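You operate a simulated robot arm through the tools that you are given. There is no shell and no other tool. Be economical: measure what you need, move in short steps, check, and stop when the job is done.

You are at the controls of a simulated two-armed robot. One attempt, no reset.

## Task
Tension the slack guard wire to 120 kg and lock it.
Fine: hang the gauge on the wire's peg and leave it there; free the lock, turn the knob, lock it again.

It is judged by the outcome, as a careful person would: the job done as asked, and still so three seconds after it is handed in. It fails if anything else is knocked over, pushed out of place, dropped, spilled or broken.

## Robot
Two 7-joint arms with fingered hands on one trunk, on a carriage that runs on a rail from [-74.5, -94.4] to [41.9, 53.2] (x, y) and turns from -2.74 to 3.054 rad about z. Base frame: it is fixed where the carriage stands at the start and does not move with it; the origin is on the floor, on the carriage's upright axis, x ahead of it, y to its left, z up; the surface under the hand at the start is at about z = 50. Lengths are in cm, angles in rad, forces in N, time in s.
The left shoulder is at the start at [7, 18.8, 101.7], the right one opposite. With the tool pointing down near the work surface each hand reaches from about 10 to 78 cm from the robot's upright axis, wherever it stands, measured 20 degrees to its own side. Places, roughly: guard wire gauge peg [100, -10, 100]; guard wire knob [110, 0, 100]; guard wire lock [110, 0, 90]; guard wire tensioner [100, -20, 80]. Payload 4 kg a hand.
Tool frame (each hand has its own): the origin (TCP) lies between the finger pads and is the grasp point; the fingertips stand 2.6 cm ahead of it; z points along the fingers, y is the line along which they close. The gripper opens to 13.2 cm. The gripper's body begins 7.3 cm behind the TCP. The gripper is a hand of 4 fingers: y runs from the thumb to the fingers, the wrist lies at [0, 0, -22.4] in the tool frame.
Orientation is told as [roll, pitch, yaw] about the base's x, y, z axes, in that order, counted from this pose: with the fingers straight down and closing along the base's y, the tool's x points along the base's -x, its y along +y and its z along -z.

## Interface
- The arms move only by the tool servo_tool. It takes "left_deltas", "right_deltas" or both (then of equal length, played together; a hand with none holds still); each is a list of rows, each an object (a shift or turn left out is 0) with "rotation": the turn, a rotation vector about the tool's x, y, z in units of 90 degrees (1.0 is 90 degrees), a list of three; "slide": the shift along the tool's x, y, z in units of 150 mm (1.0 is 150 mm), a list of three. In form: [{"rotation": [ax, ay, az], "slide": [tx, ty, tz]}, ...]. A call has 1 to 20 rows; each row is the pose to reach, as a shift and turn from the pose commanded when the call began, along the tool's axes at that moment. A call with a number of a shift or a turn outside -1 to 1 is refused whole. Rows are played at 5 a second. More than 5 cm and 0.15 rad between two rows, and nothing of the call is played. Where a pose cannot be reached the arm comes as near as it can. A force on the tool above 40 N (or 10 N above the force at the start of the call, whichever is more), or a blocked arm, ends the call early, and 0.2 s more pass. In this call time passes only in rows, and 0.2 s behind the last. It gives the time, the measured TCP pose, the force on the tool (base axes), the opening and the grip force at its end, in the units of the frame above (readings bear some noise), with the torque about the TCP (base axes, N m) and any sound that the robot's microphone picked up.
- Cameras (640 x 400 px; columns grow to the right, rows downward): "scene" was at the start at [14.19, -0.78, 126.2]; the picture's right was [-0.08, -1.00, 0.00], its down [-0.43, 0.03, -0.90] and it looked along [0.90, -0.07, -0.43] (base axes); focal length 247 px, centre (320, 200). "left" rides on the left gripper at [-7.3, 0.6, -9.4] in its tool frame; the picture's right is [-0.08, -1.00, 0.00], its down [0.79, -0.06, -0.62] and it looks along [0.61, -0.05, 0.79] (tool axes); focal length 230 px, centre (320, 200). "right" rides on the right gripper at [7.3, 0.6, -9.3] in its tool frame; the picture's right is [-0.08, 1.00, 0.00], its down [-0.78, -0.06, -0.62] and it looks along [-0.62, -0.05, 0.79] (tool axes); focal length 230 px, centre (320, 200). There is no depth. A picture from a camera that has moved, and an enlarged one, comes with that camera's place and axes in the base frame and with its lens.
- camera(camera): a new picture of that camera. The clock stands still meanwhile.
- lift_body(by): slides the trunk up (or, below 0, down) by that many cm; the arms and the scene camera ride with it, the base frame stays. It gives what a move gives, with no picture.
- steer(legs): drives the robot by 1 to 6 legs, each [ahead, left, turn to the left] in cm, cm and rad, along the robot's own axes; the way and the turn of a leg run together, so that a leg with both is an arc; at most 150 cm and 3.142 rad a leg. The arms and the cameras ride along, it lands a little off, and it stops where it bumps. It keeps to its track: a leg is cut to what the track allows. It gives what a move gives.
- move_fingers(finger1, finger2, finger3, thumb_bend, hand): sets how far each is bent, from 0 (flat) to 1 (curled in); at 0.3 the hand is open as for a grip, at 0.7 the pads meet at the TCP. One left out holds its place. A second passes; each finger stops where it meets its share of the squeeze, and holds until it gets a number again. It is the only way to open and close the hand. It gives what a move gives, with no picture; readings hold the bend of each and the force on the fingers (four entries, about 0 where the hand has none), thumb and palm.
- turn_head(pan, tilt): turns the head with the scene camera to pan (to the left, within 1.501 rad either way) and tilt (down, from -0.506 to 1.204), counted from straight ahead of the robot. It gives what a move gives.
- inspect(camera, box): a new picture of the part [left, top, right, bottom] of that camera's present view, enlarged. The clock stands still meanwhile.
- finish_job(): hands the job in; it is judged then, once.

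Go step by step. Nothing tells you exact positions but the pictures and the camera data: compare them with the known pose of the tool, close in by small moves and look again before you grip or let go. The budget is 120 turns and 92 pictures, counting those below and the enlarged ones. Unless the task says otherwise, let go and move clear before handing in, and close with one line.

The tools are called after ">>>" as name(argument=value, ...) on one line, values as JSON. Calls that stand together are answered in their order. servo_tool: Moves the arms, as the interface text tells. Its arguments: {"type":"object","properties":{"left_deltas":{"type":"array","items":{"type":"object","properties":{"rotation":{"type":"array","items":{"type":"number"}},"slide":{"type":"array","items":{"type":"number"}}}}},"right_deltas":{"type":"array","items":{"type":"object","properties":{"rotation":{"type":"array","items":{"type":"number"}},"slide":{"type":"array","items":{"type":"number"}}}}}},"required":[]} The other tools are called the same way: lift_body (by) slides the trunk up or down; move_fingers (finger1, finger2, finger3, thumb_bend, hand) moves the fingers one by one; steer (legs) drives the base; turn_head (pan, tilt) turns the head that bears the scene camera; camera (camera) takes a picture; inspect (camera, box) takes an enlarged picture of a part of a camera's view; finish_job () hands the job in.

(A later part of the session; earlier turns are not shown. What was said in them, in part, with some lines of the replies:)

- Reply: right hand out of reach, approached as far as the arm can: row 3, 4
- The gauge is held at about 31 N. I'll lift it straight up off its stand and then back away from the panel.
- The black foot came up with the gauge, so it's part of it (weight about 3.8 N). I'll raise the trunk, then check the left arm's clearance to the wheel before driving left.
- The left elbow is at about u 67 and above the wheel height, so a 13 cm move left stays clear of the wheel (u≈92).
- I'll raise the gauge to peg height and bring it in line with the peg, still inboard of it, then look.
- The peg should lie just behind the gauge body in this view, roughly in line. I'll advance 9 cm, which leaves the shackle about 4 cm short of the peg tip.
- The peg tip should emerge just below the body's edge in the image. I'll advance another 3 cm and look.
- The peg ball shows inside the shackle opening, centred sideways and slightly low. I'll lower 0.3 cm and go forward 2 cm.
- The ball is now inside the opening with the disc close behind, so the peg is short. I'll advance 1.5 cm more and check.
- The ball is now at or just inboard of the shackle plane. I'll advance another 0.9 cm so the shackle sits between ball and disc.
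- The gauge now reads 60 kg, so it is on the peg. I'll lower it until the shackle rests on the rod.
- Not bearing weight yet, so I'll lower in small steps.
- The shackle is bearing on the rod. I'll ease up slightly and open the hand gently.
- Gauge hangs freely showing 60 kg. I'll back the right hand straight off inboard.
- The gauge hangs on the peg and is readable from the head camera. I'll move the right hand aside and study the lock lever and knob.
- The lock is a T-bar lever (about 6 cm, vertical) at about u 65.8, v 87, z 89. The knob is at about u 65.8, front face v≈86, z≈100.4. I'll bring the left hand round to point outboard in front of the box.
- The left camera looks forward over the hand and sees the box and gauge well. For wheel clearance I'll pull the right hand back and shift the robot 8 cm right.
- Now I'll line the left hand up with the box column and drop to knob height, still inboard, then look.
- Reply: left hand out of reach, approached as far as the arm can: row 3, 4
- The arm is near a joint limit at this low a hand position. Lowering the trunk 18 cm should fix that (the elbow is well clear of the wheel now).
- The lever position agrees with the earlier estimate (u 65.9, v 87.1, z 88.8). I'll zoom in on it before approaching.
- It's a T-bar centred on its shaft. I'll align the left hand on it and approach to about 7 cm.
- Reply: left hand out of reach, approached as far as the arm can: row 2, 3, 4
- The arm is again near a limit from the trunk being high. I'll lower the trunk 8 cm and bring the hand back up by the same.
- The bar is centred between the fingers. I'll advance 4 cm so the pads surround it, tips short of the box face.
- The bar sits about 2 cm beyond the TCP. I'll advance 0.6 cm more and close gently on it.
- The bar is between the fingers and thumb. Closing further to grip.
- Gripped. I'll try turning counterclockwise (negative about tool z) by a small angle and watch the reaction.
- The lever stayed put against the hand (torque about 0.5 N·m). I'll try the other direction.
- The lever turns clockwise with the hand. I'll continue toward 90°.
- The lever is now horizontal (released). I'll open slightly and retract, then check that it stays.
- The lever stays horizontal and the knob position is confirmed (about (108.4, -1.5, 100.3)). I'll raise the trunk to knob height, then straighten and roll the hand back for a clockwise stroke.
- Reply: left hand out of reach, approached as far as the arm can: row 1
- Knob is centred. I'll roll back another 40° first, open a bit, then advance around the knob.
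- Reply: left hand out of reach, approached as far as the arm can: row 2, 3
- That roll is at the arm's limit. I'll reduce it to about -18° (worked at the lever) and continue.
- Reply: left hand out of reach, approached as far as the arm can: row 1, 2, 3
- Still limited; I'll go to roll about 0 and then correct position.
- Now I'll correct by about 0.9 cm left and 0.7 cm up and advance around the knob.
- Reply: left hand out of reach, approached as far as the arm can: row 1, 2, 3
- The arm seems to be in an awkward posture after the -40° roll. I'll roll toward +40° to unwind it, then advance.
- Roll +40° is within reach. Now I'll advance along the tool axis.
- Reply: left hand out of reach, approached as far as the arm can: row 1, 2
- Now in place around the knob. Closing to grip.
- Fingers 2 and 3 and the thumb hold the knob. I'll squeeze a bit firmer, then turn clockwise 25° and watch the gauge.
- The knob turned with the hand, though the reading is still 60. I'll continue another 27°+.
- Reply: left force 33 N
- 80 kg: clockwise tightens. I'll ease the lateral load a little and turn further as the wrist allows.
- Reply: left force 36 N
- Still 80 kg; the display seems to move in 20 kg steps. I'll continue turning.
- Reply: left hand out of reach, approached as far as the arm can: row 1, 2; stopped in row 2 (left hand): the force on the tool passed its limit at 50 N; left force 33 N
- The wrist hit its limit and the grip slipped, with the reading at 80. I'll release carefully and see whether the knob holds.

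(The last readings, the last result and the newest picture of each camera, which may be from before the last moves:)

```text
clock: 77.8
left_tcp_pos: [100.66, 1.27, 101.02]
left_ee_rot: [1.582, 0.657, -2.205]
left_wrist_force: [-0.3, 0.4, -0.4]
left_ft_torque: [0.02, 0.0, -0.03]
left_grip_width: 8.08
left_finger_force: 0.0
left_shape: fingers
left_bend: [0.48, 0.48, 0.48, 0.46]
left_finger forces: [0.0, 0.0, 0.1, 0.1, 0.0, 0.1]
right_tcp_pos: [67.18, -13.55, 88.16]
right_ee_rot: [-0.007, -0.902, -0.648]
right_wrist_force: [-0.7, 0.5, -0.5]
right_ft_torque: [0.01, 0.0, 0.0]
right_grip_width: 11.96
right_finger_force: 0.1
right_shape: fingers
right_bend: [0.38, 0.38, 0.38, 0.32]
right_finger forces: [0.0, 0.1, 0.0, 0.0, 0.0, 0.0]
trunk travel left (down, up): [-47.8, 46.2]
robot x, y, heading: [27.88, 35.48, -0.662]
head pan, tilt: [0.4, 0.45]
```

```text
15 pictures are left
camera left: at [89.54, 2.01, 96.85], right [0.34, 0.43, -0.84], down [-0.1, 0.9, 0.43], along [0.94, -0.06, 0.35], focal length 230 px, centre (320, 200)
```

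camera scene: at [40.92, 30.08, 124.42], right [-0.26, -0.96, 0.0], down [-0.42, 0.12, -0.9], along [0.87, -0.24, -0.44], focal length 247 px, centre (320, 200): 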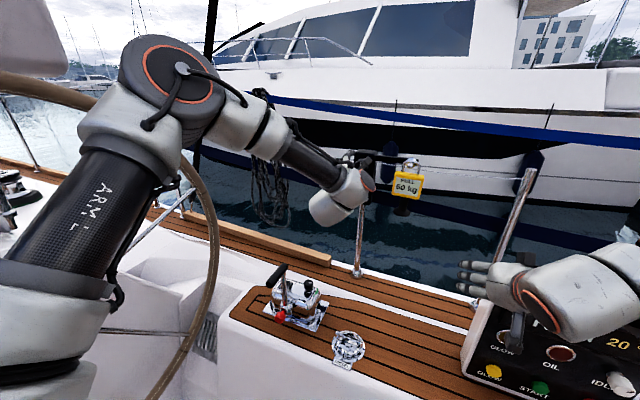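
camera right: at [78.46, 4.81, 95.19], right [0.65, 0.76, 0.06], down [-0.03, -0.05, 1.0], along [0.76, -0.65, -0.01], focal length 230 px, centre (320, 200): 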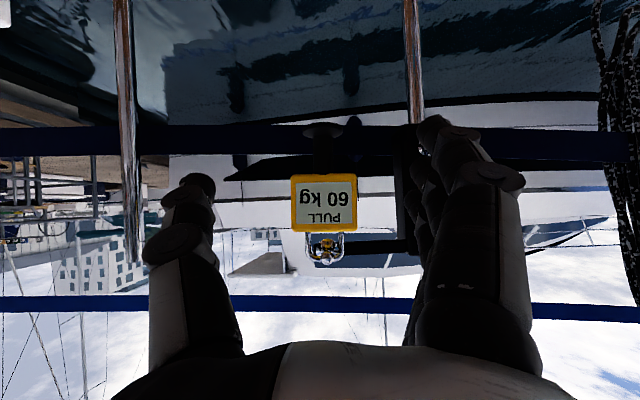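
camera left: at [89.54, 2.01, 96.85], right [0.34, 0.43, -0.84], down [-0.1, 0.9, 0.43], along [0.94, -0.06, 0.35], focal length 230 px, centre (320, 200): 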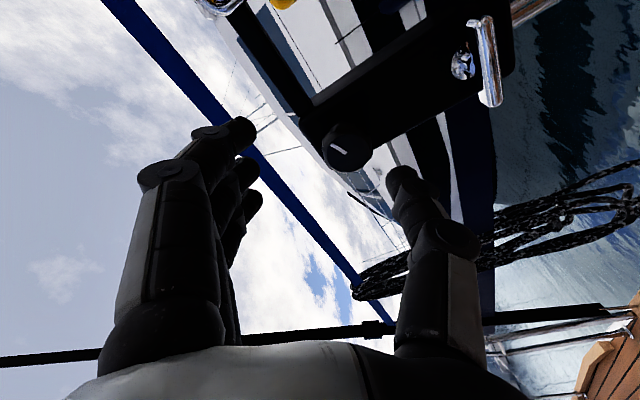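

The knob holds at about 60° (80 kg), so it clicks 20 kg per 60°; I need two more 60° clicks. I'll roll back 90° clear of the knob for a new stroke.

>>> servo_tool(left_deltas=[{"rotation": [0, 0, -0.09]}, {"rotation": [0, 0, -0.18]}, {"rotation": [0, 0, -0.27]}, {"rotation": [0, 0, -0.36]}, {"rotation": [0, 0, -0.45]}, {"rotation": [0, 0, -0.54]}, {"rotation": [0, 0, -0.63]}, {"rotation": [0, 0, -0.72]}, {"rotation": [0, 0, -0.81]}, {"rotation": [0, 0, -0.9]}, {"rotation": [0, 0, -0.97]}])

```text
clock: 80.2
left_tcp_pos: [100.76, 1.35, 101.01]
left_ee_rot: [1.584, -0.866, -2.22]
left_wrist_force: [-0.8, 0.3, -0.9]
left_ft_torque: [0.0, -0.02, 0.06]
left_grip_width: 8.07
left_finger_force: 0.1
left_shape: fingers
left_bend: [0.48, 0.48, 0.48, 0.46]
left_finger forces: [0.0, 0.0, 0.0, 0.1, 0.1, 0.1]
right_tcp_pos: [67.16, -13.6, 88.24]
right_ee_rot: [-0.006, -0.901, -0.647]
right_wrist_force: [0.1, -0.3, 0.2]
right_ft_torque: [-0.01, 0.02, -0.02]
right_grip_width: 11.98
right_finger_force: 0.0
right_shape: fingers
right_bend: [0.38, 0.38, 0.38, 0.32]
right_finger forces: [0.0, 0.0, 0.0, 0.0, 0.0, 0.1]
trunk travel left (down, up): [-47.8, 46.2]
robot x, y, heading: [28.08, 35.57, -0.664]
head pan, tilt: [0.4, 0.45]
```

Roll is about +40°. Now I'll center on the knob (u 65.5, z 99.8) and advance.

>>> servo_tool(left_deltas=[{"slide": [0.07, 0.02, 0]}, {"slide": [0.14, 0.041, 0.08]}, {"slide": [0.14, 0.041, 0.27]}, {"slide": [0.14, 0.041, 0.46]}])

>>> camera(camera="left")

```text
clock: 81.2
left_tcp_pos: [107.37, -1.49, 99.79]
left_ee_rot: [1.582, -0.864, -2.222]
left_wrist_force: [0.0, -0.5, -0.1]
left_ft_torque: [-0.01, -0.01, -0.01]
left_grip_width: 8.07
left_finger_force: 0.1
left_shape: fingers
left_bend: [0.48, 0.48, 0.48, 0.46]
left_finger forces: [0.0, 0.0, 0.1, 0.0, 0.0, 0.0]
right_tcp_pos: [67.3, -13.55, 87.97]
right_ee_rot: [-0.006, -0.9, -0.647]
right_wrist_force: [0.5, -0.7, 0.5]
right_ft_torque: [0.0, 0.0, 0.02]
right_grip_width: 11.97
right_finger_force: 0.1
right_shape: fingers
right_bend: [0.38, 0.38, 0.38, 0.32]
right_finger forces: [0.1, 0.0, 0.0, 0.0, 0.0, 0.1]
trunk travel left (down, up): [-47.8, 46.2]
robot x, y, heading: [28.14, 35.45, -0.669]
head pan, tilt: [0.4, 0.45]
```

```text
14 pictures are left
camera left: at [97.27, 0.75, 105.6], right [-0.48, -0.65, -0.59], down [-0.21, 0.74, -0.64], along [0.85, -0.18, -0.49], focal length 230 px, centre (320, 200)
```

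left: 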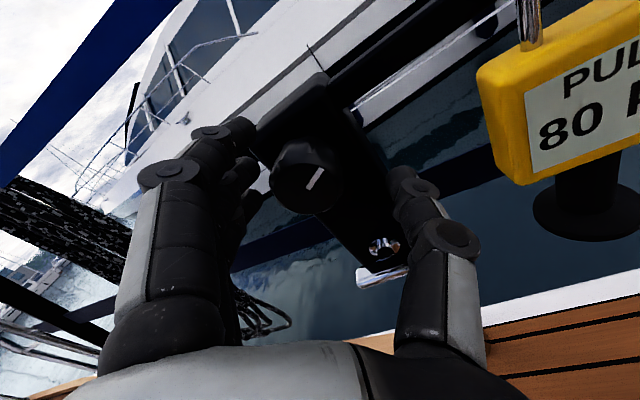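

The knob sits slightly toward the fingers' side, so I'll shift 0.6 cm that way and grip firmly.

>>> servo_tool(left_deltas=[{"slide": [0, 0.04, 0.02]}])

>>> move_fingers(hand="left", finger1=0.57, finger2=0.57, finger3=0.57, thumb_bend=0.58)

>>> move_fingers(hand="left", finger1=0.72, finger2=0.8, finger3=0.8, thumb_bend=0.82)

```text
clock: 81.7
left_tcp_pos: [107.99, -1.25, 100.15]
left_ee_rot: [1.585, -0.865, -2.223]
left_wrist_force: [0.5, 0.4, -0.3]
left_ft_torque: [0.02, -0.01, 0.02]
left_grip_width: 8.08
left_finger_force: 0.0
left_shape: fingers
left_bend: [0.48, 0.48, 0.48, 0.46]
left_finger forces: [0.1, 0.1, 0.0, 0.1, 0.1, 0.0]
right_tcp_pos: [67.19, -13.74, 88.17]
right_ee_rot: [-0.007, -0.9, -0.648]
right_wrist_force: [-0.2, 0.2, 0.4]
right_ft_torque: [0.02, 0.01, -0.03]
right_grip_width: 11.96
right_finger_force: 0.1
right_shape: fingers
right_bend: [0.38, 0.38, 0.38, 0.32]
right_finger forces: [0.0, 0.1, 0.0, 0.1, 0.0, 0.0]
trunk travel left (down, up): [-47.8, 46.2]
robot x, y, heading: [28.48, 35.55, -0.663]
head pan, tilt: [0.4, 0.45]
```

```text
clock: 82.7
left_tcp_pos: [107.83, -1.2, 100.2]
left_ee_rot: [1.584, -0.865, -2.222]
left_wrist_force: [-0.1, -0.6, 0.0]
left_ft_torque: [0.01, 0.02, -0.01]
left_grip_width: 5.09
left_finger_force: 0.1
left_shape: fingers
left_bend: [0.56, 0.56, 0.56, 0.57]
left_finger forces: [0.0, 0.0, 0.0, 0.1, 0.1, 0.0]
right_tcp_pos: [67.18, -13.6, 88.09]
right_ee_rot: [-0.006, -0.901, -0.649]
right_wrist_force: [-0.5, 0.1, -0.1]
right_ft_torque: [-0.02, 0.02, -0.02]
right_grip_width: 11.96
right_finger_force: 0.1
right_shape: fingers
right_bend: [0.38, 0.38, 0.38, 0.32]
right_finger forces: [0.0, 0.0, 0.0, 0.1, 0.1, 0.0]
trunk travel left (down, up): [-47.8, 46.2]
robot x, y, heading: [27.85, 35.39, -0.667]
head pan, tilt: [0.4, 0.45]
```

```text
clock: 83.7
left_tcp_pos: [107.92, -1.38, 100.13]
left_ee_rot: [1.583, -0.864, -2.222]
left_wrist_force: [0.7, -7.3, -1.4]
left_ft_torque: [-0.05, -0.03, 0.09]
left_grip_width: 2.68
left_finger_force: 24.1
left_shape: fingers
left_bend: [0.71, 0.58, 0.63, 0.64]
left_finger forces: [3.5, 9.3, 10.0, 0.0, 25.6, 0.0]
right_tcp_pos: [67.25, -13.73, 88.18]
right_ee_rot: [-0.005, -0.902, -0.649]
right_wrist_force: [0.7, 0.0, -0.9]
right_ft_torque: [-0.01, 0.0, -0.02]
right_grip_width: 11.96
right_finger_force: 0.0
right_shape: fingers
right_bend: [0.38, 0.38, 0.38, 0.32]
right_finger forces: [0.1, 0.0, 0.0, 0.0, 0.0, 0.0]
trunk travel left (down, up): [-47.8, 46.2]
robot x, y, heading: [28.3, 35.75, -0.666]
head pan, tilt: [0.4, 0.45]
```

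Firm grip. Turning clockwise about 65°.

>>> servo_tool(left_deltas=[{"rotation": [0, 0, 0.09]}, {"slide": [0.004, -0.004, 0], "rotation": [0, 0, 0.18]}, {"slide": [0.008, -0.008, 0], "rotation": [0, 0, 0.27]}, {"slide": [0.012, -0.012, 0], "rotation": [0, 0, 0.36]}, {"slide": [0.014, -0.016, 0], "rotation": [0, 0, 0.45]}, {"slide": [0.016, -0.02, 0], "rotation": [0, 0, 0.54]}, {"slide": [0.016, -0.022, 0], "rotation": [0, 0, 0.63]}, {"slide": [0.016, -0.024, 0], "rotation": [0, 0, 0.72]}])

>>> camera(camera="scene")

```text
clock: 85.5
left_tcp_pos: [107.88, -1.37, 99.7]
left_ee_rot: [1.579, 0.269, -2.207]
left_wrist_force: [3.9, -5.3, -3.4]
left_ft_torque: [-0.29, -0.22, -0.14]
left_grip_width: 2.63
left_finger_force: 23.8
left_shape: fingers
left_bend: [0.71, 0.58, 0.63, 0.64]
left_finger forces: [3.5, 9.8, 10.3, 0.0, 24.8, 0.1]
right_tcp_pos: [67.23, -13.71, 88.05]
right_ee_rot: [-0.007, -0.9, -0.649]
right_wrist_force: [-0.6, -1.8, 0.1]
right_ft_torque: [-0.01, 0.04, 0.02]
right_grip_width: 11.96
right_finger_force: 0.1
right_shape: fingers
right_bend: [0.38, 0.38, 0.38, 0.32]
right_finger forces: [0.0, 0.0, 0.0, 0.0, 0.0, 0.1]
trunk travel left (down, up): [-47.8, 46.2]
robot x, y, heading: [28.15, 35.83, -0.661]
head pan, tilt: [0.4, 0.45]
```

```text
13 pictures are left
camera scene: at [41.04, 30.03, 124.4], right [-0.26, -0.97, 0.0], down [-0.42, 0.11, -0.9], along [0.87, -0.24, -0.44], focal length 247 px, centre (320, 200)
```

scene: 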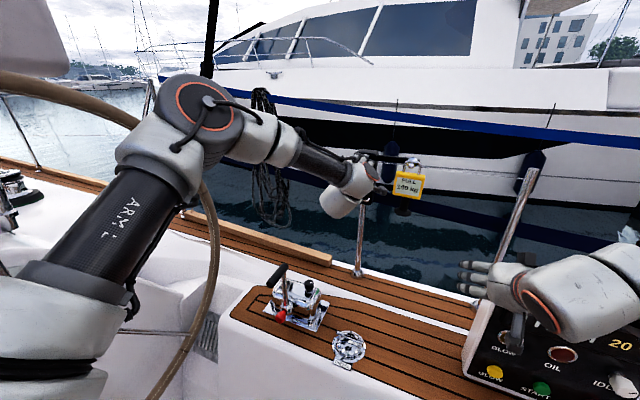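

The turn went cleanly with low force. Let me read the gauge.

>>> inspect(camera="scene", box=[340, 140, 440, 220])

>>> move_fingers(hand="left", finger1=0.48, finger2=0.48, finger3=0.48, thumb_bend=0.46)

>>> servo_tool(left_deltas=[{"slide": [0, 0, -0.2]}, {"slide": [0, 0, -0.45]}])

>>> inspect(camera="scene", box=[340, 140, 440, 220])

```text
5.00 times, centred on (390, 180) of scene
camera zoom: at [41.04, 30.03, 124.4], right [-0.26, -0.97, 0.0], down [-0.42, 0.11, -0.9], along [0.87, -0.24, -0.44], focal length 1237 px, centre (-30, 300)
```

zoom: 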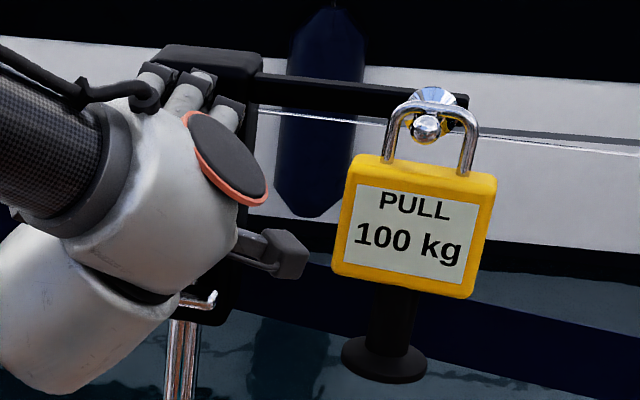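

```text
clock: 86.5
left_tcp_pos: [107.85, -1.33, 99.89]
left_ee_rot: [1.58, 0.265, -2.211]
left_wrist_force: [-0.5, 0.1, 0.0]
left_ft_torque: [-0.02, 0.04, 0.01]
left_grip_width: 7.97
left_finger_force: 0.0
left_shape: fingers
left_bend: [0.48, 0.48, 0.48, 0.46]
left_finger forces: [0.1, 0.0, 0.1, 0.1, 0.0, 0.0]
right_tcp_pos: [67.23, -13.62, 88.07]
right_ee_rot: [-0.007, -0.901, -0.647]
right_wrist_force: [-0.3, 0.7, 0.2]
right_ft_torque: [-0.01, 0.06, 0.01]
right_grip_width: 11.95
right_finger_force: 0.1
right_shape: fingers
right_bend: [0.38, 0.38, 0.38, 0.32]
right_finger forces: [0.0, 0.0, 0.0, 0.1, 0.1, 0.0]
trunk travel left (down, up): [-47.8, 46.2]
robot x, y, heading: [28.08, 35.79, -0.662]
head pan, tilt: [0.4, 0.45]
```

```text
clock: 87.0
left_tcp_pos: [102.42, 2.87, 99.74]
left_ee_rot: [1.583, 0.265, -2.208]
left_wrist_force: [-0.5, 0.0, 0.8]
left_ft_torque: [0.0, 0.0, 0.01]
left_grip_width: 7.98
left_finger_force: 0.0
left_shape: fingers
left_bend: [0.48, 0.48, 0.48, 0.46]
left_finger forces: [0.0, 0.1, 0.1, 0.1, 0.0, 0.1]
right_tcp_pos: [67.12, -13.67, 88.23]
right_ee_rot: [-0.008, -0.902, -0.647]
right_wrist_force: [0.4, 0.0, -0.2]
right_ft_torque: [-0.02, 0.01, 0.01]
right_grip_width: 11.98
right_finger_force: 0.0
right_shape: fingers
right_bend: [0.38, 0.38, 0.38, 0.32]
right_finger forces: [0.0, 0.1, 0.0, 0.0, 0.0, 0.0]
trunk travel left (down, up): [-47.8, 46.2]
robot x, y, heading: [28.25, 35.89, -0.669]
head pan, tilt: [0.4, 0.45]
```

```text
5.00 times, centred on (390, 180) of scene
camera zoom: at [40.9, 30.17, 124.43], right [-0.26, -0.97, 0.0], down [-0.42, 0.11, -0.9], along [0.87, -0.24, -0.43], focal length 1237 px, centre (-30, 300)
```

zoom: 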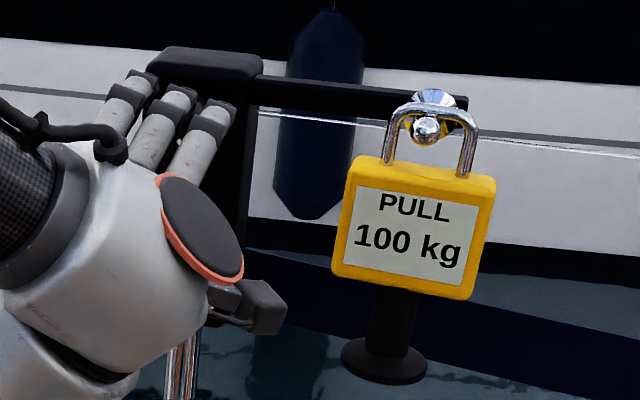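

Reads 100 kg and holds. One more identical stroke: roll back, advance, grip.

>>> servo_tool(left_deltas=[{"rotation": [0, 0, -0.09]}, {"rotation": [0, 0, -0.18]}, {"rotation": [0, 0, -0.27]}, {"rotation": [0, 0, -0.36]}, {"rotation": [0, 0, -0.45]}, {"rotation": [0, 0, -0.54]}, {"rotation": [0, 0, -0.63]}, {"rotation": [0, 0, -0.72]}])

>>> servo_tool(left_deltas=[{"slide": [-0.013, 0.011, 0.1]}, {"slide": [-0.013, 0.011, 0.28]}, {"slide": [-0.013, 0.011, 0.45]}])

>>> camera(camera="left")

```text
clock: 88.8
left_tcp_pos: [102.44, 2.66, 99.76]
left_ee_rot: [1.585, -0.868, -2.221]
left_wrist_force: [0.4, 0.1, 0.0]
left_ft_torque: [-0.01, 0.0, 0.01]
left_grip_width: 7.98
left_finger_force: 0.1
left_shape: fingers
left_bend: [0.48, 0.48, 0.48, 0.46]
left_finger forces: [0.0, 0.0, 0.0, 0.1, 0.0, 0.0]
right_tcp_pos: [67.23, -13.7, 88.21]
right_ee_rot: [-0.007, -0.903, -0.648]
right_wrist_force: [-0.3, 0.2, -0.3]
right_ft_torque: [-0.01, 0.02, -0.01]
right_grip_width: 11.97
right_finger_force: 0.1
right_shape: fingers
right_bend: [0.38, 0.38, 0.38, 0.32]
right_finger forces: [0.1, 0.0, 0.0, 0.0, 0.0, 0.0]
trunk travel left (down, up): [-47.8, 46.2]
robot x, y, heading: [27.96, 35.8, -0.667]
head pan, tilt: [0.4, 0.45]
```

```text
clock: 89.7
left_tcp_pos: [107.76, -1.21, 100.08]
left_ee_rot: [1.584, -0.864, -2.221]
left_wrist_force: [0.2, -0.4, 0.1]
left_ft_torque: [-0.01, -0.02, 0.0]
left_grip_width: 7.99
left_finger_force: 0.1
left_shape: fingers
left_bend: [0.48, 0.48, 0.48, 0.46]
left_finger forces: [0.1, 0.0, 0.1, 0.0, 0.1, 0.0]
right_tcp_pos: [67.26, -13.71, 88.03]
right_ee_rot: [-0.008, -0.901, -0.647]
right_wrist_force: [-0.7, 0.6, -0.3]
right_ft_torque: [-0.02, -0.02, -0.02]
right_grip_width: 11.98
right_finger_force: 0.0
right_shape: fingers
right_bend: [0.38, 0.38, 0.38, 0.32]
right_finger forces: [0.1, 0.0, 0.0, 0.0, 0.0, 0.0]
trunk travel left (down, up): [-47.8, 46.2]
robot x, y, heading: [27.96, 35.56, -0.664]
head pan, tilt: [0.4, 0.45]
```

```text
10 pictures are left
camera left: at [97.64, 0.97, 105.82], right [-0.48, -0.65, -0.59], down [-0.21, 0.74, -0.64], along [0.85, -0.18, -0.49], focal length 230 px, centre (320, 200)
```

left: 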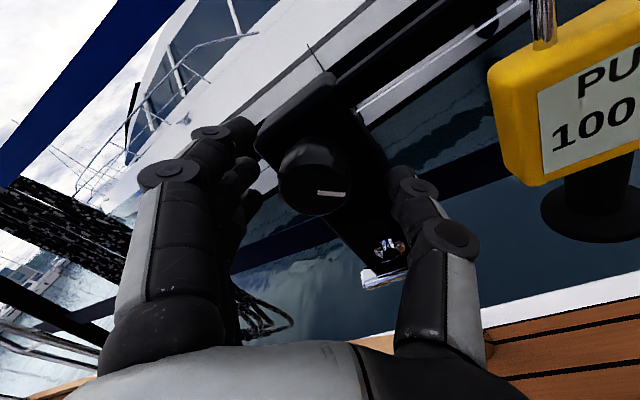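

Same pose as before, mark advanced by about 61°. Grip and turn again.

>>> move_fingers(hand="left", finger1=0.57, finger2=0.57, finger3=0.57, thumb_bend=0.58)

>>> move_fingers(hand="left", finger1=0.72, finger2=0.8, finger3=0.8, thumb_bend=0.82)

>>> servo_tool(left_deltas=[{"rotation": [0, 0, 0.09]}, {"slide": [0.004, -0.004, 0], "rotation": [0, 0, 0.18]}, {"slide": [0.008, -0.008, 0], "rotation": [0, 0, 0.27]}, {"slide": [0.012, -0.012, 0], "rotation": [0, 0, 0.36]}, {"slide": [0.014, -0.016, 0], "rotation": [0, 0, 0.45]}, {"slide": [0.016, -0.02, 0], "rotation": [0, 0, 0.54]}, {"slide": [0.016, -0.022, 0], "rotation": [0, 0, 0.63]}, {"slide": [0.016, -0.024, 0], "rotation": [0, 0, 0.7]}])

>>> inspect(camera="scene", box=[340, 140, 440, 220])

```text
clock: 90.7
left_tcp_pos: [107.7, -1.19, 100.11]
left_ee_rot: [1.586, -0.866, -2.222]
left_wrist_force: [1.3, 0.2, 0.7]
left_ft_torque: [0.01, 0.0, -0.01]
left_grip_width: 5.07
left_finger_force: 0.2
left_shape: fingers
left_bend: [0.56, 0.55, 0.56, 0.57]
left_finger forces: [0.0, 0.4, 0.0, 0.0, 0.0, 0.0]
right_tcp_pos: [67.23, -13.54, 88.08]
right_ee_rot: [-0.006, -0.903, -0.647]
right_wrist_force: [0.4, 0.3, 0.3]
right_ft_torque: [-0.01, 0.0, 0.01]
right_grip_width: 11.96
right_finger_force: 0.1
right_shape: fingers
right_bend: [0.38, 0.38, 0.38, 0.32]
right_finger forces: [0.0, 0.1, 0.0, 0.1, 0.0, 0.1]
trunk travel left (down, up): [-47.8, 46.2]
robot x, y, heading: [27.88, 35.76, -0.667]
head pan, tilt: [0.4, 0.45]
```

```text
clock: 91.7
left_tcp_pos: [107.64, -1.33, 100.08]
left_ee_rot: [1.585, -0.865, -2.221]
left_wrist_force: [2.8, -5.7, 0.8]
left_ft_torque: [-0.08, -0.12, 0.12]
left_grip_width: 2.68
left_finger_force: 25.3
left_shape: fingers
left_bend: [0.7, 0.57, 0.62, 0.64]
left_finger forces: [4.4, 9.6, 10.3, 0.1, 24.9, 0.1]
right_tcp_pos: [67.25, -13.61, 88.09]
right_ee_rot: [-0.008, -0.9, -0.65]
right_wrist_force: [-0.1, -0.3, -0.2]
right_ft_torque: [-0.03, -0.01, 0.02]
right_grip_width: 11.96
right_finger_force: 0.0
right_shape: fingers
right_bend: [0.38, 0.38, 0.38, 0.32]
right_finger forces: [0.1, 0.0, 0.0, 0.0, 0.1, 0.0]
trunk travel left (down, up): [-47.8, 46.2]
robot x, y, heading: [28.3, 35.64, -0.669]
head pan, tilt: [0.4, 0.45]
```

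```text
clock: 93.5
left_tcp_pos: [107.91, -1.24, 99.5]
left_ee_rot: [1.58, 0.236, -2.208]
left_wrist_force: [3.9, 3.0, -1.9]
left_ft_torque: [-0.29, -0.2, 0.08]
left_grip_width: 2.58
left_finger_force: 25.2
left_shape: fingers
left_bend: [0.71, 0.57, 0.62, 0.64]
left_finger forces: [3.3, 9.5, 12.1, 0.0, 25.6, 0.0]
right_tcp_pos: [67.18, -13.54, 88.21]
right_ee_rot: [-0.008, -0.901, -0.646]
right_wrist_force: [1.2, -0.2, -0.3]
right_ft_torque: [-0.02, 0.01, -0.02]
right_grip_width: 11.94
right_finger_force: 0.1
right_shape: fingers
right_bend: [0.38, 0.38, 0.38, 0.32]
right_finger forces: [0.0, 0.0, 0.0, 0.0, 0.0, 0.0]
trunk travel left (down, up): [-47.8, 46.2]
robot x, y, heading: [28.12, 35.88, -0.667]
head pan, tilt: [0.4, 0.45]
```

```text
5.00 times, centred on (390, 180) of scene
camera zoom: at [41.02, 30.17, 124.41], right [-0.26, -0.97, 0.0], down [-0.42, 0.11, -0.9], along [0.87, -0.24, -0.44], focal length 1237 px, centre (-30, 300)
```

zoom: 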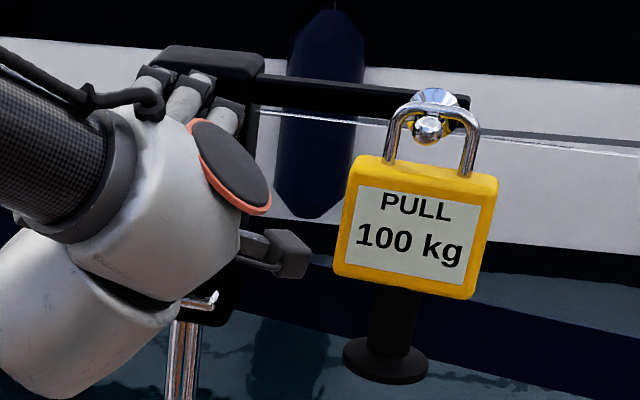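

Still 100, so the display rounds to 20 kg and the knob gives roughly 20 kg per 90°. It is at about 196° now, and 120 kg should sit near 255–270°, so one more 65° stroke is needed.

>>> move_fingers(hand="left", finger1=0.48, finger2=0.48, finger3=0.48, thumb_bend=0.46)

>>> servo_tool(left_deltas=[{"slide": [0, 0, -0.2]}, {"slide": [0, 0, -0.45]}])

>>> servo_tool(left_deltas=[{"rotation": [0, 0, -0.09]}, {"rotation": [0, 0, -0.18]}, {"rotation": [0, 0, -0.27]}, {"rotation": [0, 0, -0.36]}, {"rotation": [0, 0, -0.45]}, {"rotation": [0, 0, -0.54]}, {"rotation": [0, 0, -0.63]}, {"rotation": [0, 0, -0.7]}])

>>> servo_tool(left_deltas=[{"slide": [-0.016, 0.014, 0.1]}, {"slide": [-0.016, 0.014, 0.28]}, {"slide": [-0.016, 0.014, 0.45]}])

>>> camera(camera="left")

```text
clock: 94.5
left_tcp_pos: [107.72, -1.31, 99.58]
left_ee_rot: [1.58, 0.237, -2.21]
left_wrist_force: [0.5, -0.2, 1.4]
left_ft_torque: [-0.02, 0.01, -0.01]
left_grip_width: 7.98
left_finger_force: 0.1
left_shape: fingers
left_bend: [0.48, 0.48, 0.48, 0.46]
left_finger forces: [0.0, 0.1, 0.0, 0.0, 0.0, 0.0]
right_tcp_pos: [67.18, -13.61, 88.1]
right_ee_rot: [-0.007, -0.903, -0.647]
right_wrist_force: [-0.1, 0.6, -0.3]
right_ft_torque: [-0.01, -0.01, 0.01]
right_grip_width: 11.99
right_finger_force: 0.1
right_shape: fingers
right_bend: [0.38, 0.38, 0.38, 0.32]
right_finger forces: [0.0, 0.0, 0.0, 0.0, 0.0, 0.0]
trunk travel left (down, up): [-47.8, 46.2]
robot x, y, heading: [28.07, 35.64, -0.667]
head pan, tilt: [0.4, 0.45]
```

```text
clock: 95.0
left_tcp_pos: [102.25, 2.73, 99.4]
left_ee_rot: [1.58, 0.234, -2.21]
left_wrist_force: [-0.4, -0.4, -0.5]
left_ft_torque: [0.0, 0.01, 0.04]
left_grip_width: 8.01
left_finger_force: 0.1
left_shape: fingers
left_bend: [0.48, 0.48, 0.48, 0.46]
left_finger forces: [0.0, 0.0, 0.0, 0.0, 0.1, 0.1]
right_tcp_pos: [67.24, -13.44, 88.23]
right_ee_rot: [-0.005, -0.902, -0.648]
right_wrist_force: [0.3, 0.6, -1.3]
right_ft_torque: [0.01, 0.0, 0.0]
right_grip_width: 11.98
right_finger_force: 0.1
right_shape: fingers
right_bend: [0.38, 0.38, 0.38, 0.32]
right_finger forces: [0.0, 0.0, 0.1, 0.0, 0.1, 0.0]
trunk travel left (down, up): [-47.8, 46.2]
robot x, y, heading: [28.46, 35.73, -0.671]
head pan, tilt: [0.4, 0.45]
```

```text
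clock: 96.8
left_tcp_pos: [102.38, 2.69, 99.58]
left_ee_rot: [1.585, -0.869, -2.221]
left_wrist_force: [-0.4, -0.3, 0.0]
left_ft_torque: [-0.01, 0.0, 0.01]
left_grip_width: 7.99
left_finger_force: 0.1
left_shape: fingers
left_bend: [0.48, 0.48, 0.48, 0.46]
left_finger forces: [0.0, 0.0, 0.0, 0.1, 0.0, 0.0]
right_tcp_pos: [67.26, -13.68, 88.24]
right_ee_rot: [-0.007, -0.904, -0.648]
right_wrist_force: [0.5, -0.9, -0.2]
right_ft_torque: [-0.01, -0.03, 0.01]
right_grip_width: 11.97
right_finger_force: 0.0
right_shape: fingers
right_bend: [0.38, 0.38, 0.38, 0.32]
right_finger forces: [0.0, 0.1, 0.0, 0.0, 0.0, 0.0]
trunk travel left (down, up): [-47.8, 46.2]
robot x, y, heading: [28.26, 35.34, -0.666]
head pan, tilt: [0.4, 0.45]
```

```text
clock: 97.7
left_tcp_pos: [107.8, -1.52, 99.85]
left_ee_rot: [1.584, -0.865, -2.223]
left_wrist_force: [0.0, -0.2, 0.2]
left_ft_torque: [0.04, 0.0, -0.03]
left_grip_width: 7.99
left_finger_force: 0.0
left_shape: fingers
left_bend: [0.48, 0.48, 0.48, 0.46]
left_finger forces: [0.1, 0.1, 0.0, 0.0, 0.1, 0.0]
right_tcp_pos: [67.13, -13.71, 88.15]
right_ee_rot: [-0.006, -0.9, -0.646]
right_wrist_force: [-0.5, 0.2, 0.1]
right_ft_torque: [0.0, 0.0, -0.01]
right_grip_width: 11.95
right_finger_force: 0.2
right_shape: fingers
right_bend: [0.38, 0.38, 0.38, 0.32]
right_finger forces: [0.1, 0.1, 0.0, 0.0, 0.1, 0.1]
trunk travel left (down, up): [-47.8, 46.2]
robot x, y, heading: [28.03, 35.7, -0.663]
head pan, tilt: [0.4, 0.45]
```

```text
8 pictures are left
camera left: at [97.67, 0.7, 105.73], right [-0.48, -0.65, -0.59], down [-0.21, 0.74, -0.64], along [0.85, -0.18, -0.49], focal length 230 px, centre (320, 200)
```

left: 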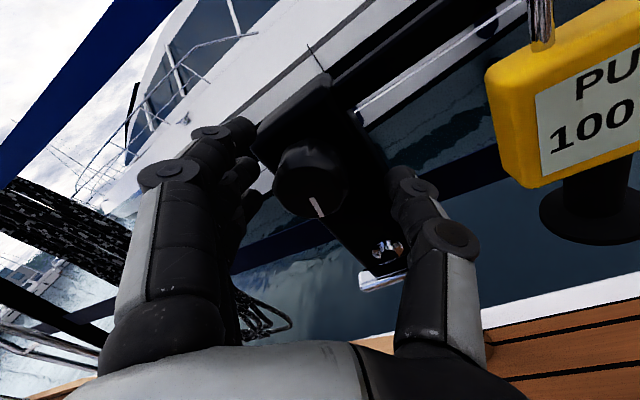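

The mark is now at about 194°. To find the scale I'll grip, turn 18° (to about 212°) and read the display.

>>> move_fingers(hand="left", finger1=0.57, finger2=0.57, finger3=0.57, thumb_bend=0.58)

>>> move_fingers(hand="left", finger1=0.72, finger2=0.8, finger3=0.8, thumb_bend=0.82)

>>> servo_tool(left_deltas=[{"rotation": [0, 0, 0.09]}, {"slide": [0.004, -0.004, 0], "rotation": [0, 0, 0.16]}, {"slide": [0.004, -0.004, 0], "rotation": [0, 0, 0.2]}])

>>> camera(camera="left")

```text
clock: 98.7
left_tcp_pos: [107.77, -1.54, 99.98]
left_ee_rot: [1.585, -0.866, -2.223]
left_wrist_force: [0.5, -0.1, 1.3]
left_ft_torque: [0.0, -0.03, 0.02]
left_grip_width: 5.05
left_finger_force: 0.3
left_shape: fingers
left_bend: [0.56, 0.55, 0.56, 0.57]
left_finger forces: [0.1, 1.1, 0.1, 0.0, 0.0, 0.1]
right_tcp_pos: [67.1, -13.63, 88.15]
right_ee_rot: [-0.008, -0.902, -0.646]
right_wrist_force: [-0.2, 0.3, 0.3]
right_ft_torque: [-0.02, 0.03, -0.01]
right_grip_width: 11.96
right_finger_force: 0.1
right_shape: fingers
right_bend: [0.38, 0.38, 0.38, 0.32]
right_finger forces: [0.0, 0.0, 0.1, 0.0, 0.0, 0.1]
trunk travel left (down, up): [-47.8, 46.2]
robot x, y, heading: [28.33, 35.8, -0.669]
head pan, tilt: [0.4, 0.45]
```

```text
clock: 99.7
left_tcp_pos: [107.66, -1.56, 99.94]
left_ee_rot: [1.586, -0.863, -2.221]
left_wrist_force: [4.9, -5.4, 0.5]
left_ft_torque: [-0.07, -0.17, 0.12]
left_grip_width: 2.55
left_finger_force: 22.8
left_shape: fingers
left_bend: [0.7, 0.56, 0.61, 0.65]
left_finger forces: [4.2, 9.8, 10.1, 0.0, 23.1, 0.0]
right_tcp_pos: [67.24, -13.67, 88.11]
right_ee_rot: [-0.007, -0.9, -0.649]
right_wrist_force: [-0.3, -0.2, -0.3]
right_ft_torque: [0.02, 0.02, -0.02]
right_grip_width: 11.97
right_finger_force: 0.1
right_shape: fingers
right_bend: [0.38, 0.38, 0.38, 0.32]
right_finger forces: [0.0, 0.0, 0.1, 0.0, 0.1, 0.0]
trunk travel left (down, up): [-47.8, 46.2]
robot x, y, heading: [27.94, 35.7, -0.66]
head pan, tilt: [0.4, 0.45]
```

```text
clock: 100.5
left_tcp_pos: [107.78, -1.57, 99.78]
left_ee_rot: [1.58, -0.548, -2.216]
left_wrist_force: [2.9, -7.6, -2.5]
left_ft_torque: [-0.11, -0.11, 0.07]
left_grip_width: 2.54
left_finger_force: 24.2
left_shape: fingers
left_bend: [0.71, 0.56, 0.61, 0.65]
left_finger forces: [3.8, 9.0, 9.6, 0.0, 24.9, 0.1]
right_tcp_pos: [67.2, -13.68, 88.16]
right_ee_rot: [-0.006, -0.903, -0.649]
right_wrist_force: [-0.3, 0.1, 0.6]
right_ft_torque: [0.03, 0.02, 0.0]
right_grip_width: 11.99
right_finger_force: 0.0
right_shape: fingers
right_bend: [0.38, 0.38, 0.38, 0.32]
right_finger forces: [0.1, 0.1, 0.0, 0.0, 0.1, 0.1]
trunk travel left (down, up): [-47.8, 46.2]
robot x, y, heading: [28.21, 35.61, -0.667]
head pan, tilt: [0.4, 0.45]
```

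```text
7 pictures are left
camera left: at [96.72, -0.61, 103.95], right [-0.35, -0.47, -0.81], down [-0.11, 0.88, -0.47], along [0.93, -0.07, -0.36], focal length 230 px, centre (320, 200)
```

left: 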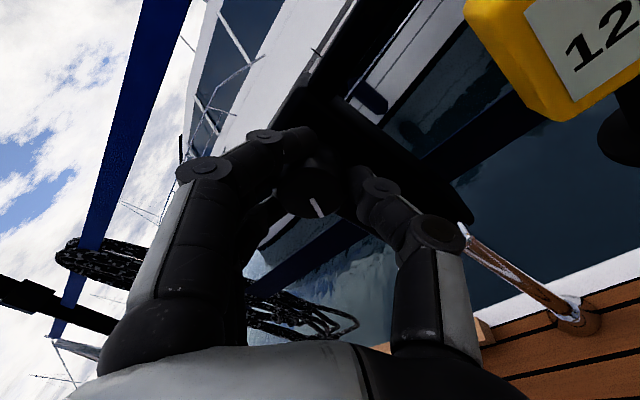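

It now shows 120, so the flip is at about 200° and the centre of the 120 kg band is near 240°. I'll turn 29° more to centre it, then read.

>>> servo_tool(left_deltas=[{"slide": [0.004, -0.004, 0], "rotation": [0, 0, 0.08]}, {"slide": [0.006, -0.008, 0], "rotation": [0, 0, 0.16]}, {"slide": [0.008, -0.012, 0], "rotation": [0, 0, 0.24]}, {"slide": [0.008, -0.012, 0], "rotation": [0, 0, 0.32]}])

>>> inspect(camera="scene", box=[340, 140, 440, 220])

```text
clock: 101.5
left_tcp_pos: [107.84, -1.34, 99.6]
left_ee_rot: [1.577, -0.044, -2.211]
left_wrist_force: [3.8, -7.2, -3.0]
left_ft_torque: [-0.22, -0.15, 0.02]
left_grip_width: 2.52
left_finger_force: 23.7
left_shape: fingers
left_bend: [0.71, 0.56, 0.61, 0.65]
left_finger forces: [3.7, 9.0, 9.7, 0.1, 25.0, 0.1]
right_tcp_pos: [67.23, -13.73, 88.02]
right_ee_rot: [-0.008, -0.901, -0.648]
right_wrist_force: [0.2, -0.4, -0.1]
right_ft_torque: [-0.01, -0.01, -0.01]
right_grip_width: 11.97
right_finger_force: 0.0
right_shape: fingers
right_bend: [0.38, 0.38, 0.38, 0.32]
right_finger forces: [0.1, 0.0, 0.0, 0.0, 0.1, 0.1]
trunk travel left (down, up): [-47.8, 46.2]
robot x, y, heading: [27.72, 35.51, -0.663]
head pan, tilt: [0.4, 0.45]
```

```text
5.00 times, centred on (390, 180) of scene
camera zoom: at [41.05, 30.0, 124.4], right [-0.26, -0.97, 0.0], down [-0.42, 0.11, -0.9], along [0.87, -0.24, -0.44], focal length 1237 px, centre (-30, 300)
```

zoom: 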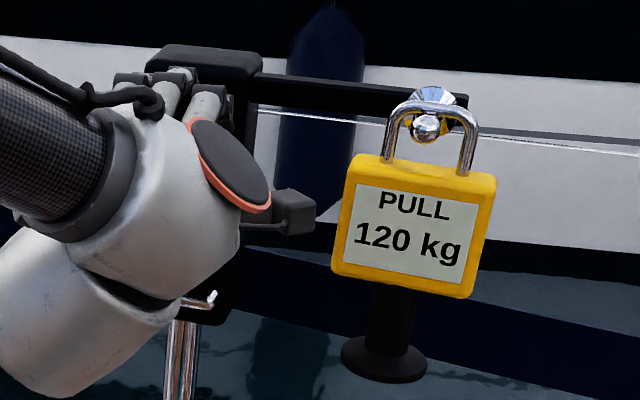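

120 kg reached. I'll release, back off, lower the trunk to lever height and look.

>>> move_fingers(hand="left", finger1=0.5, finger2=0.48, finger3=0.48, thumb_bend=0.46)

>>> servo_tool(left_deltas=[{"slide": [0, 0, -0.2]}, {"slide": [0.023, 0, -0.45]}])

>>> move_fingers(hand="left", finger1=0.55, finger2=0.55, finger3=0.55, thumb_bend=0.55)

>>> lift_body(by=-10.9)

>>> camera(camera="left")

```text
clock: 102.5
left_tcp_pos: [107.75, -1.38, 99.67]
left_ee_rot: [1.58, -0.051, -2.211]
left_wrist_force: [0.1, 0.7, -1.3]
left_ft_torque: [-0.04, 0.02, 0.03]
left_grip_width: 7.68
left_finger_force: 0.1
left_shape: fingers
left_bend: [0.5, 0.48, 0.48, 0.46]
left_finger forces: [0.0, 0.1, 0.0, 0.1, 0.0, 0.0]
right_tcp_pos: [67.15, -13.78, 88.18]
right_ee_rot: [-0.007, -0.902, -0.648]
right_wrist_force: [0.0, 0.0, 0.0]
right_ft_torque: [0.01, 0.03, 0.02]
right_grip_width: 11.97
right_finger_force: 0.0
right_shape: fingers
right_bend: [0.38, 0.38, 0.38, 0.32]
right_finger forces: [0.1, 0.0, 0.0, 0.0, 0.0, 0.0]
trunk travel left (down, up): [-47.8, 46.2]
robot x, y, heading: [28.06, 35.51, -0.664]
head pan, tilt: [0.4, 0.45]
```

```text
clock: 103.0
left_tcp_pos: [102.42, 3.04, 99.66]
left_ee_rot: [1.581, -0.048, -2.211]
left_wrist_force: [0.3, -0.1, -0.5]
left_ft_torque: [0.0, 0.01, 0.01]
left_grip_width: 7.69
left_finger_force: 0.1
left_shape: fingers
left_bend: [0.5, 0.48, 0.48, 0.46]
left_finger forces: [0.0, 0.0, 0.0, 0.0, 0.1, 0.0]
right_tcp_pos: [67.1, -13.61, 88.14]
right_ee_rot: [-0.007, -0.902, -0.648]
right_wrist_force: [-0.2, -0.6, -0.4]
right_ft_torque: [0.01, 0.01, 0.01]
right_grip_width: 11.95
right_finger_force: 0.2
right_shape: fingers
right_bend: [0.38, 0.38, 0.38, 0.32]
right_finger forces: [0.1, 0.0, 0.0, 0.1, 0.0, 0.0]
trunk travel left (down, up): [-47.8, 46.2]
robot x, y, heading: [28.15, 35.57, -0.667]
head pan, tilt: [0.4, 0.45]
```

```text
clock: 104.0
left_tcp_pos: [102.54, 2.91, 99.57]
left_ee_rot: [1.579, -0.048, -2.211]
left_wrist_force: [-0.3, -0.5, 0.3]
left_ft_torque: [0.01, -0.01, 0.03]
left_grip_width: 5.53
left_finger_force: 0.1
left_shape: fingers
left_bend: [0.55, 0.55, 0.55, 0.55]
left_finger forces: [0.0, 0.0, 0.0, 0.0, 0.0, 0.1]
right_tcp_pos: [67.11, -13.67, 88.26]
right_ee_rot: [-0.007, -0.902, -0.647]
right_wrist_force: [-0.3, -0.7, 0.5]
right_ft_torque: [0.01, -0.02, 0.01]
right_grip_width: 11.97
right_finger_force: 0.0
right_shape: fingers
right_bend: [0.38, 0.38, 0.38, 0.32]
right_finger forces: [0.0, 0.0, 0.1, 0.1, 0.0, 0.1]
trunk travel left (down, up): [-47.8, 46.2]
robot x, y, heading: [28.32, 35.59, -0.665]
head pan, tilt: [0.4, 0.45]
```

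```text
clock: 105.5
left_tcp_pos: [102.57, 2.98, 88.78]
left_ee_rot: [1.581, -0.049, -2.212]
left_wrist_force: [-0.5, 0.1, 0.4]
left_ft_torque: [-0.02, -0.02, 0.0]
left_grip_width: 5.5
left_finger_force: 0.0
left_shape: fingers
left_bend: [0.55, 0.55, 0.55, 0.55]
left_finger forces: [0.2, 0.1, 0.0, 0.1, 0.1, 0.0]
right_tcp_pos: [67.14, -13.6, 77.17]
right_ee_rot: [-0.006, -0.903, -0.645]
right_wrist_force: [-0.5, 0.1, 0.2]
right_ft_torque: [0.03, -0.01, 0.01]
right_grip_width: 11.95
right_finger_force: 0.1
right_shape: fingers
right_bend: [0.38, 0.38, 0.38, 0.32]
right_finger forces: [0.0, 0.1, 0.1, 0.0, 0.0, 0.1]
trunk travel left (down, up): [-36.9, 57.1]
robot x, y, heading: [28.24, 35.48, -0.664]
head pan, tilt: [0.4, 0.45]
```

```text
5 pictures are left
camera left: at [90.67, 2.81, 89.52], right [-0.07, -0.11, -0.99], down [-0.03, 0.99, -0.1], along [1.0, 0.02, -0.07], focal length 230 px, centre (320, 200)
```

left: 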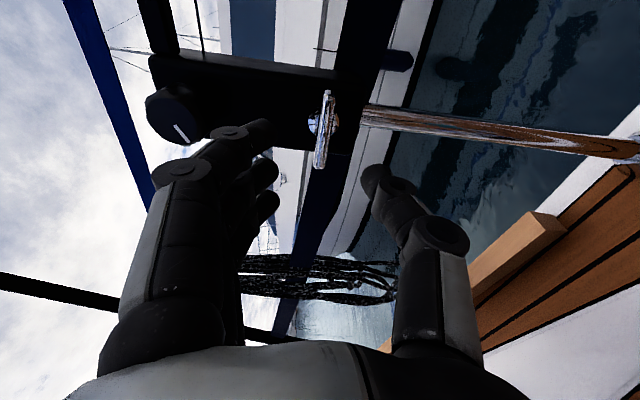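

The lever sits centred between fingers and thumb. I'll advance, grip it as before and turn it back counterclockwise 90°.

>>> servo_tool(left_deltas=[{"slide": [0, 0, 0.15]}, {"slide": [0, 0, 0.3]}, {"slide": [0, 0, 0.45]}])

>>> move_fingers(hand="left", finger1=0.76, finger2=0.76, finger3=0.76, thumb_bend=0.72)

>>> servo_tool(left_deltas=[{"rotation": [0, 0, -0.08]}, {"rotation": [0, 0, -0.16]}, {"rotation": [0, 0, -0.24]}, {"rotation": [0, 0, -0.32]}, {"rotation": [0, 0, -0.4]}, {"rotation": [0, 0, -0.48]}])

```text
clock: 106.3
left_tcp_pos: [108.04, -1.12, 88.73]
left_ee_rot: [1.581, -0.049, -2.211]
left_wrist_force: [0.8, -0.3, -0.7]
left_ft_torque: [-0.01, -0.04, -0.02]
left_grip_width: 5.5
left_finger_force: 0.0
left_shape: fingers
left_bend: [0.55, 0.55, 0.55, 0.55]
left_finger forces: [0.0, 0.1, 0.0, 0.1, 0.0, 0.0]
right_tcp_pos: [67.11, -13.69, 77.28]
right_ee_rot: [-0.007, -0.901, -0.648]
right_wrist_force: [-0.4, -0.1, 0.1]
right_ft_torque: [-0.01, 0.01, 0.0]
right_grip_width: 11.96
right_finger_force: 0.0
right_shape: fingers
right_bend: [0.38, 0.38, 0.38, 0.32]
right_finger forces: [0.1, 0.1, 0.0, 0.1, 0.1, 0.0]
trunk travel left (down, up): [-36.9, 57.1]
robot x, y, heading: [27.9, 35.5, -0.668]
head pan, tilt: [0.4, 0.45]
```

```text
clock: 107.3
left_tcp_pos: [108.05, -1.16, 88.78]
left_ee_rot: [1.582, -0.049, -2.211]
left_wrist_force: [11.4, -7.0, 9.8]
left_ft_torque: [-0.07, -0.1, 0.01]
left_grip_width: 1.85
left_finger_force: 12.4
left_shape: fingers
left_bend: [0.73, 0.72, 0.72, 0.68]
left_finger forces: [5.2, 5.7, 5.8, 0.0, 7.3, 0.0]
right_tcp_pos: [67.01, -13.72, 77.27]
right_ee_rot: [-0.008, -0.902, -0.648]
right_wrist_force: [0.3, 0.1, 0.2]
right_ft_torque: [0.0, 0.01, 0.03]
right_grip_width: 11.98
right_finger_force: 0.0
right_shape: fingers
right_bend: [0.38, 0.38, 0.38, 0.32]
right_finger forces: [0.0, 0.0, 0.0, 0.1, 0.1, 0.1]
trunk travel left (down, up): [-36.9, 57.1]
robot x, y, heading: [27.8, 35.77, -0.668]
head pan, tilt: [0.4, 0.45]
```

```text
clock: 108.7
left_tcp_pos: [108.15, -1.0, 88.83]
left_ee_rot: [1.585, -0.805, -2.221]
left_wrist_force: [13.8, 1.5, 8.5]
left_ft_torque: [0.01, -0.11, 0.13]
left_grip_width: 1.77
left_finger_force: 12.7
left_shape: fingers
left_bend: [0.73, 0.72, 0.72, 0.68]
left_finger forces: [6.0, 6.2, 7.1, 0.0, 6.5, 0.0]
right_tcp_pos: [67.27, -13.47, 77.33]
right_ee_rot: [-0.008, -0.902, -0.647]
right_wrist_force: [-0.1, -0.3, -0.3]
right_ft_torque: [-0.06, -0.01, -0.01]
right_grip_width: 11.95
right_finger_force: 0.2
right_shape: fingers
right_bend: [0.38, 0.38, 0.38, 0.32]
right_finger forces: [0.0, 0.1, 0.1, 0.0, 0.0, 0.0]
trunk travel left (down, up): [-36.9, 57.1]
robot x, y, heading: [28.33, 35.64, -0.664]
head pan, tilt: [0.4, 0.45]
```

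Smooth so far. I'll continue to vertical, with slight overtravel against the stop.

>>> servo_tool(left_deltas=[{"rotation": [0, 0, -0.08]}, {"rotation": [0, 0, -0.16]}, {"rotation": [0, 0, -0.24]}, {"rotation": [0, 0, -0.32]}, {"rotation": [0, 0, -0.4]}, {"rotation": [0, 0, -0.48]}, {"rotation": [0, 0, -0.56]}])

>>> camera(camera="left")

```text
clock: 110.3
left_tcp_pos: [108.07, -0.81, 88.69]
left_ee_rot: [-1.642, -1.456, 1.003]
left_wrist_force: [17.8, 7.7, 3.1]
left_ft_torque: [0.14, -0.11, 0.26]
left_grip_width: 1.75
left_finger_force: 14.0
left_shape: fingers
left_bend: [0.73, 0.72, 0.72, 0.68]
left_finger forces: [4.7, 7.5, 10.0, 0.0, 5.4, 0.1]
right_tcp_pos: [67.35, -13.56, 77.22]
right_ee_rot: [-0.011, -0.9, -0.646]
right_wrist_force: [0.6, -0.5, 0.6]
right_ft_torque: [-0.01, 0.04, -0.02]
right_grip_width: 11.97
right_finger_force: 0.0
right_shape: fingers
right_bend: [0.38, 0.38, 0.38, 0.32]
right_finger forces: [0.0, 0.0, 0.0, 0.0, 0.0, 0.0]
trunk travel left (down, up): [-36.9, 57.1]
robot x, y, heading: [28.02, 35.5, -0.669]
head pan, tilt: [0.4, 0.45]
```

```text
4 pictures are left
camera left: at [101.41, 5.9, 95.68], right [-0.59, -0.79, 0.19], down [-0.58, 0.24, -0.78], along [0.57, -0.57, -0.6], focal length 230 px, centre (320, 200)
```

left: 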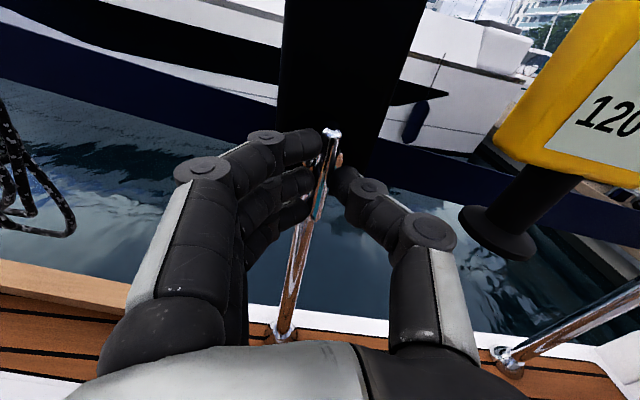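

The lever is parallel to the post (vertical) with torque building at the stop. One small extra nudge, then I'll release and retract.

>>> servo_tool(left_deltas=[{"rotation": [0, 0, -0.06]}, {"rotation": [0, 0, -0.12]}])

>>> servo_tool(left_deltas=[{"rotation": [0, 0, 0.08]}])

>>> move_fingers(hand="left", finger1=0.5, finger2=0.5, finger3=0.5, thumb_bend=0.5)

>>> servo_tool(left_deltas=[{"slide": [0, 0, -0.2]}, {"slide": [0, 0, -0.45]}, {"slide": [0, 0, -0.7]}])

>>> camera(camera="left")

```text
clock: 110.9
left_tcp_pos: [108.15, -0.79, 88.73]
left_ee_rot: [-1.602, -1.269, 0.959]
left_wrist_force: [14.7, 10.0, 2.3]
left_ft_torque: [0.28, -0.26, 0.3]
left_grip_width: 1.47
left_finger_force: 15.1
left_shape: fingers
left_bend: [0.75, 0.72, 0.72, 0.69]
left_finger forces: [3.0, 8.2, 12.4, 0.0, 7.0, 0.1]
right_tcp_pos: [67.33, -13.52, 77.3]
right_ee_rot: [-0.009, -0.902, -0.645]
right_wrist_force: [0.8, -0.3, 0.3]
right_ft_torque: [0.04, 0.03, 0.06]
right_grip_width: 11.97
right_finger_force: 0.1
right_shape: fingers
right_bend: [0.38, 0.38, 0.38, 0.32]
right_finger forces: [0.0, 0.1, 0.0, 0.0, 0.0, 0.0]
trunk travel left (down, up): [-36.9, 57.1]
robot x, y, heading: [28.36, 35.88, -0.668]
head pan, tilt: [0.4, 0.45]
```

```text
clock: 111.3
left_tcp_pos: [108.01, -0.82, 88.67]
left_ee_rot: [-1.618, -1.394, 0.977]
left_wrist_force: [14.1, 10.0, 1.9]
left_ft_torque: [-0.09, -0.18, 0.26]
left_grip_width: 1.61
left_finger_force: 13.5
left_shape: fingers
left_bend: [0.75, 0.72, 0.72, 0.69]
left_finger forces: [8.2, 6.0, 7.8, 0.1, 5.3, 0.0]
right_tcp_pos: [67.31, -13.48, 77.25]
right_ee_rot: [-0.011, -0.9, -0.646]
right_wrist_force: [0.6, -0.9, -0.8]
right_ft_torque: [-0.02, -0.01, -0.03]
right_grip_width: 11.98
right_finger_force: 0.1
right_shape: fingers
right_bend: [0.38, 0.38, 0.38, 0.32]
right_finger forces: [0.0, 0.0, 0.1, 0.1, 0.1, 0.0]
trunk travel left (down, up): [-36.9, 57.1]
robot x, y, heading: [28.27, 35.75, -0.664]
head pan, tilt: [0.4, 0.45]
```

```text
clock: 112.3
left_tcp_pos: [107.89, -1.02, 88.82]
left_ee_rot: [-1.622, -1.396, 0.983]
left_wrist_force: [0.4, -1.4, -0.1]
left_ft_torque: [0.0, -0.02, -0.03]
left_grip_width: 7.01
left_finger_force: 0.0
left_shape: fingers
left_bend: [0.5, 0.5, 0.5, 0.5]
left_finger forces: [0.0, 0.0, 0.0, 0.0, 0.0, 0.0]
right_tcp_pos: [67.09, -13.74, 77.24]
right_ee_rot: [-0.007, -0.902, -0.646]
right_wrist_force: [0.4, -0.5, -0.1]
right_ft_torque: [0.02, 0.01, 0.0]
right_grip_width: 12.0
right_finger_force: 0.0
right_shape: fingers
right_bend: [0.38, 0.38, 0.38, 0.32]
right_finger forces: [0.0, 0.0, 0.1, 0.0, 0.1, 0.0]
trunk travel left (down, up): [-36.9, 57.1]
robot x, y, heading: [28.16, 35.57, -0.663]
head pan, tilt: [0.4, 0.45]
```

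```text
clock: 113.1
left_tcp_pos: [99.52, 5.27, 88.64]
left_ee_rot: [-1.631, -1.397, 0.988]
left_wrist_force: [-1.0, -0.7, -0.6]
left_ft_torque: [0.02, 0.01, -0.01]
left_grip_width: 6.99
left_finger_force: 0.1
left_shape: fingers
left_bend: [0.5, 0.5, 0.5, 0.5]
left_finger forces: [0.0, 0.1, 0.0, 0.1, 0.1, 0.0]
right_tcp_pos: [67.17, -13.58, 77.36]
right_ee_rot: [-0.007, -0.902, -0.648]
right_wrist_force: [-0.4, -0.7, -0.1]
right_ft_torque: [-0.02, -0.02, -0.03]
right_grip_width: 11.98
right_finger_force: 0.0
right_shape: fingers
right_bend: [0.38, 0.38, 0.38, 0.32]
right_finger forces: [0.0, 0.0, 0.0, 0.0, 0.0, 0.1]
trunk travel left (down, up): [-36.9, 57.1]
robot x, y, heading: [28.22, 35.67, -0.659]
head pan, tilt: [0.4, 0.45]
```

```text
3 pictures are left
camera left: at [92.97, 12.46, 95.62], right [-0.58, -0.78, 0.25], down [-0.61, 0.21, -0.77], along [0.54, -0.6, -0.59], focal length 230 px, centre (320, 200)
```

left: 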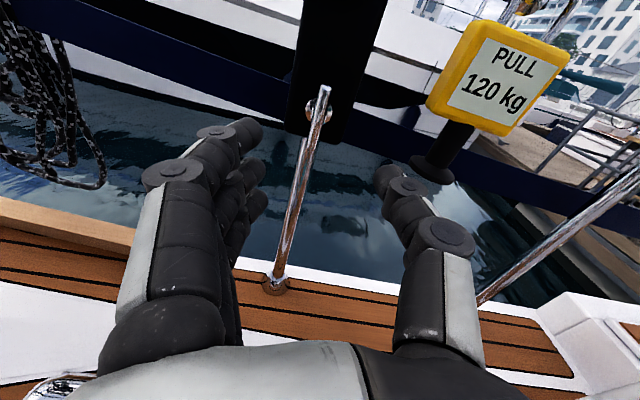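

Reading is 120 kg and the lever looks vertical. I'll zoom to confirm.

>>> inspect(camera="left", box=[260, 60, 380, 160])

```text
4.00 times, centred on (320, 110) of left
camera zoom: at [92.97, 12.46, 95.62], right [-0.58, -0.78, 0.25], down [-0.61, 0.21, -0.77], along [0.54, -0.6, -0.59], focal length 920 px, centre (320, 560)
```

zoom: 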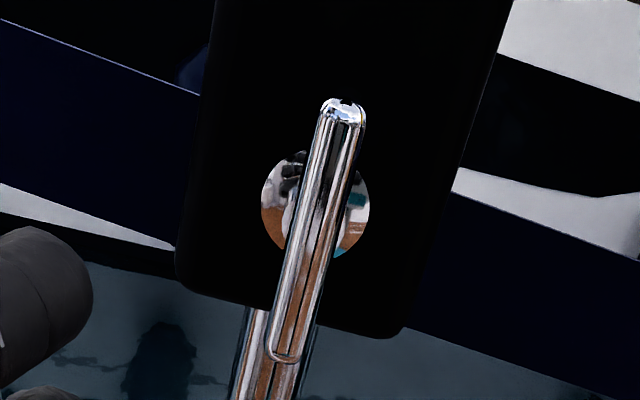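

The lever is parallel to the post, as it was when first locked. The gauge hangs on the peg at 120 kg and both hands are clear, so I'm handing in.

>>> finish_job()

```text
The job is handed in.
```

I tensioned the guard wire to a gauge reading of 120 kg and locked it again; the gauge is still hanging on the wire's peg. The display only moves in 20 kg steps, so I set the knob near the middle of the 120 band.
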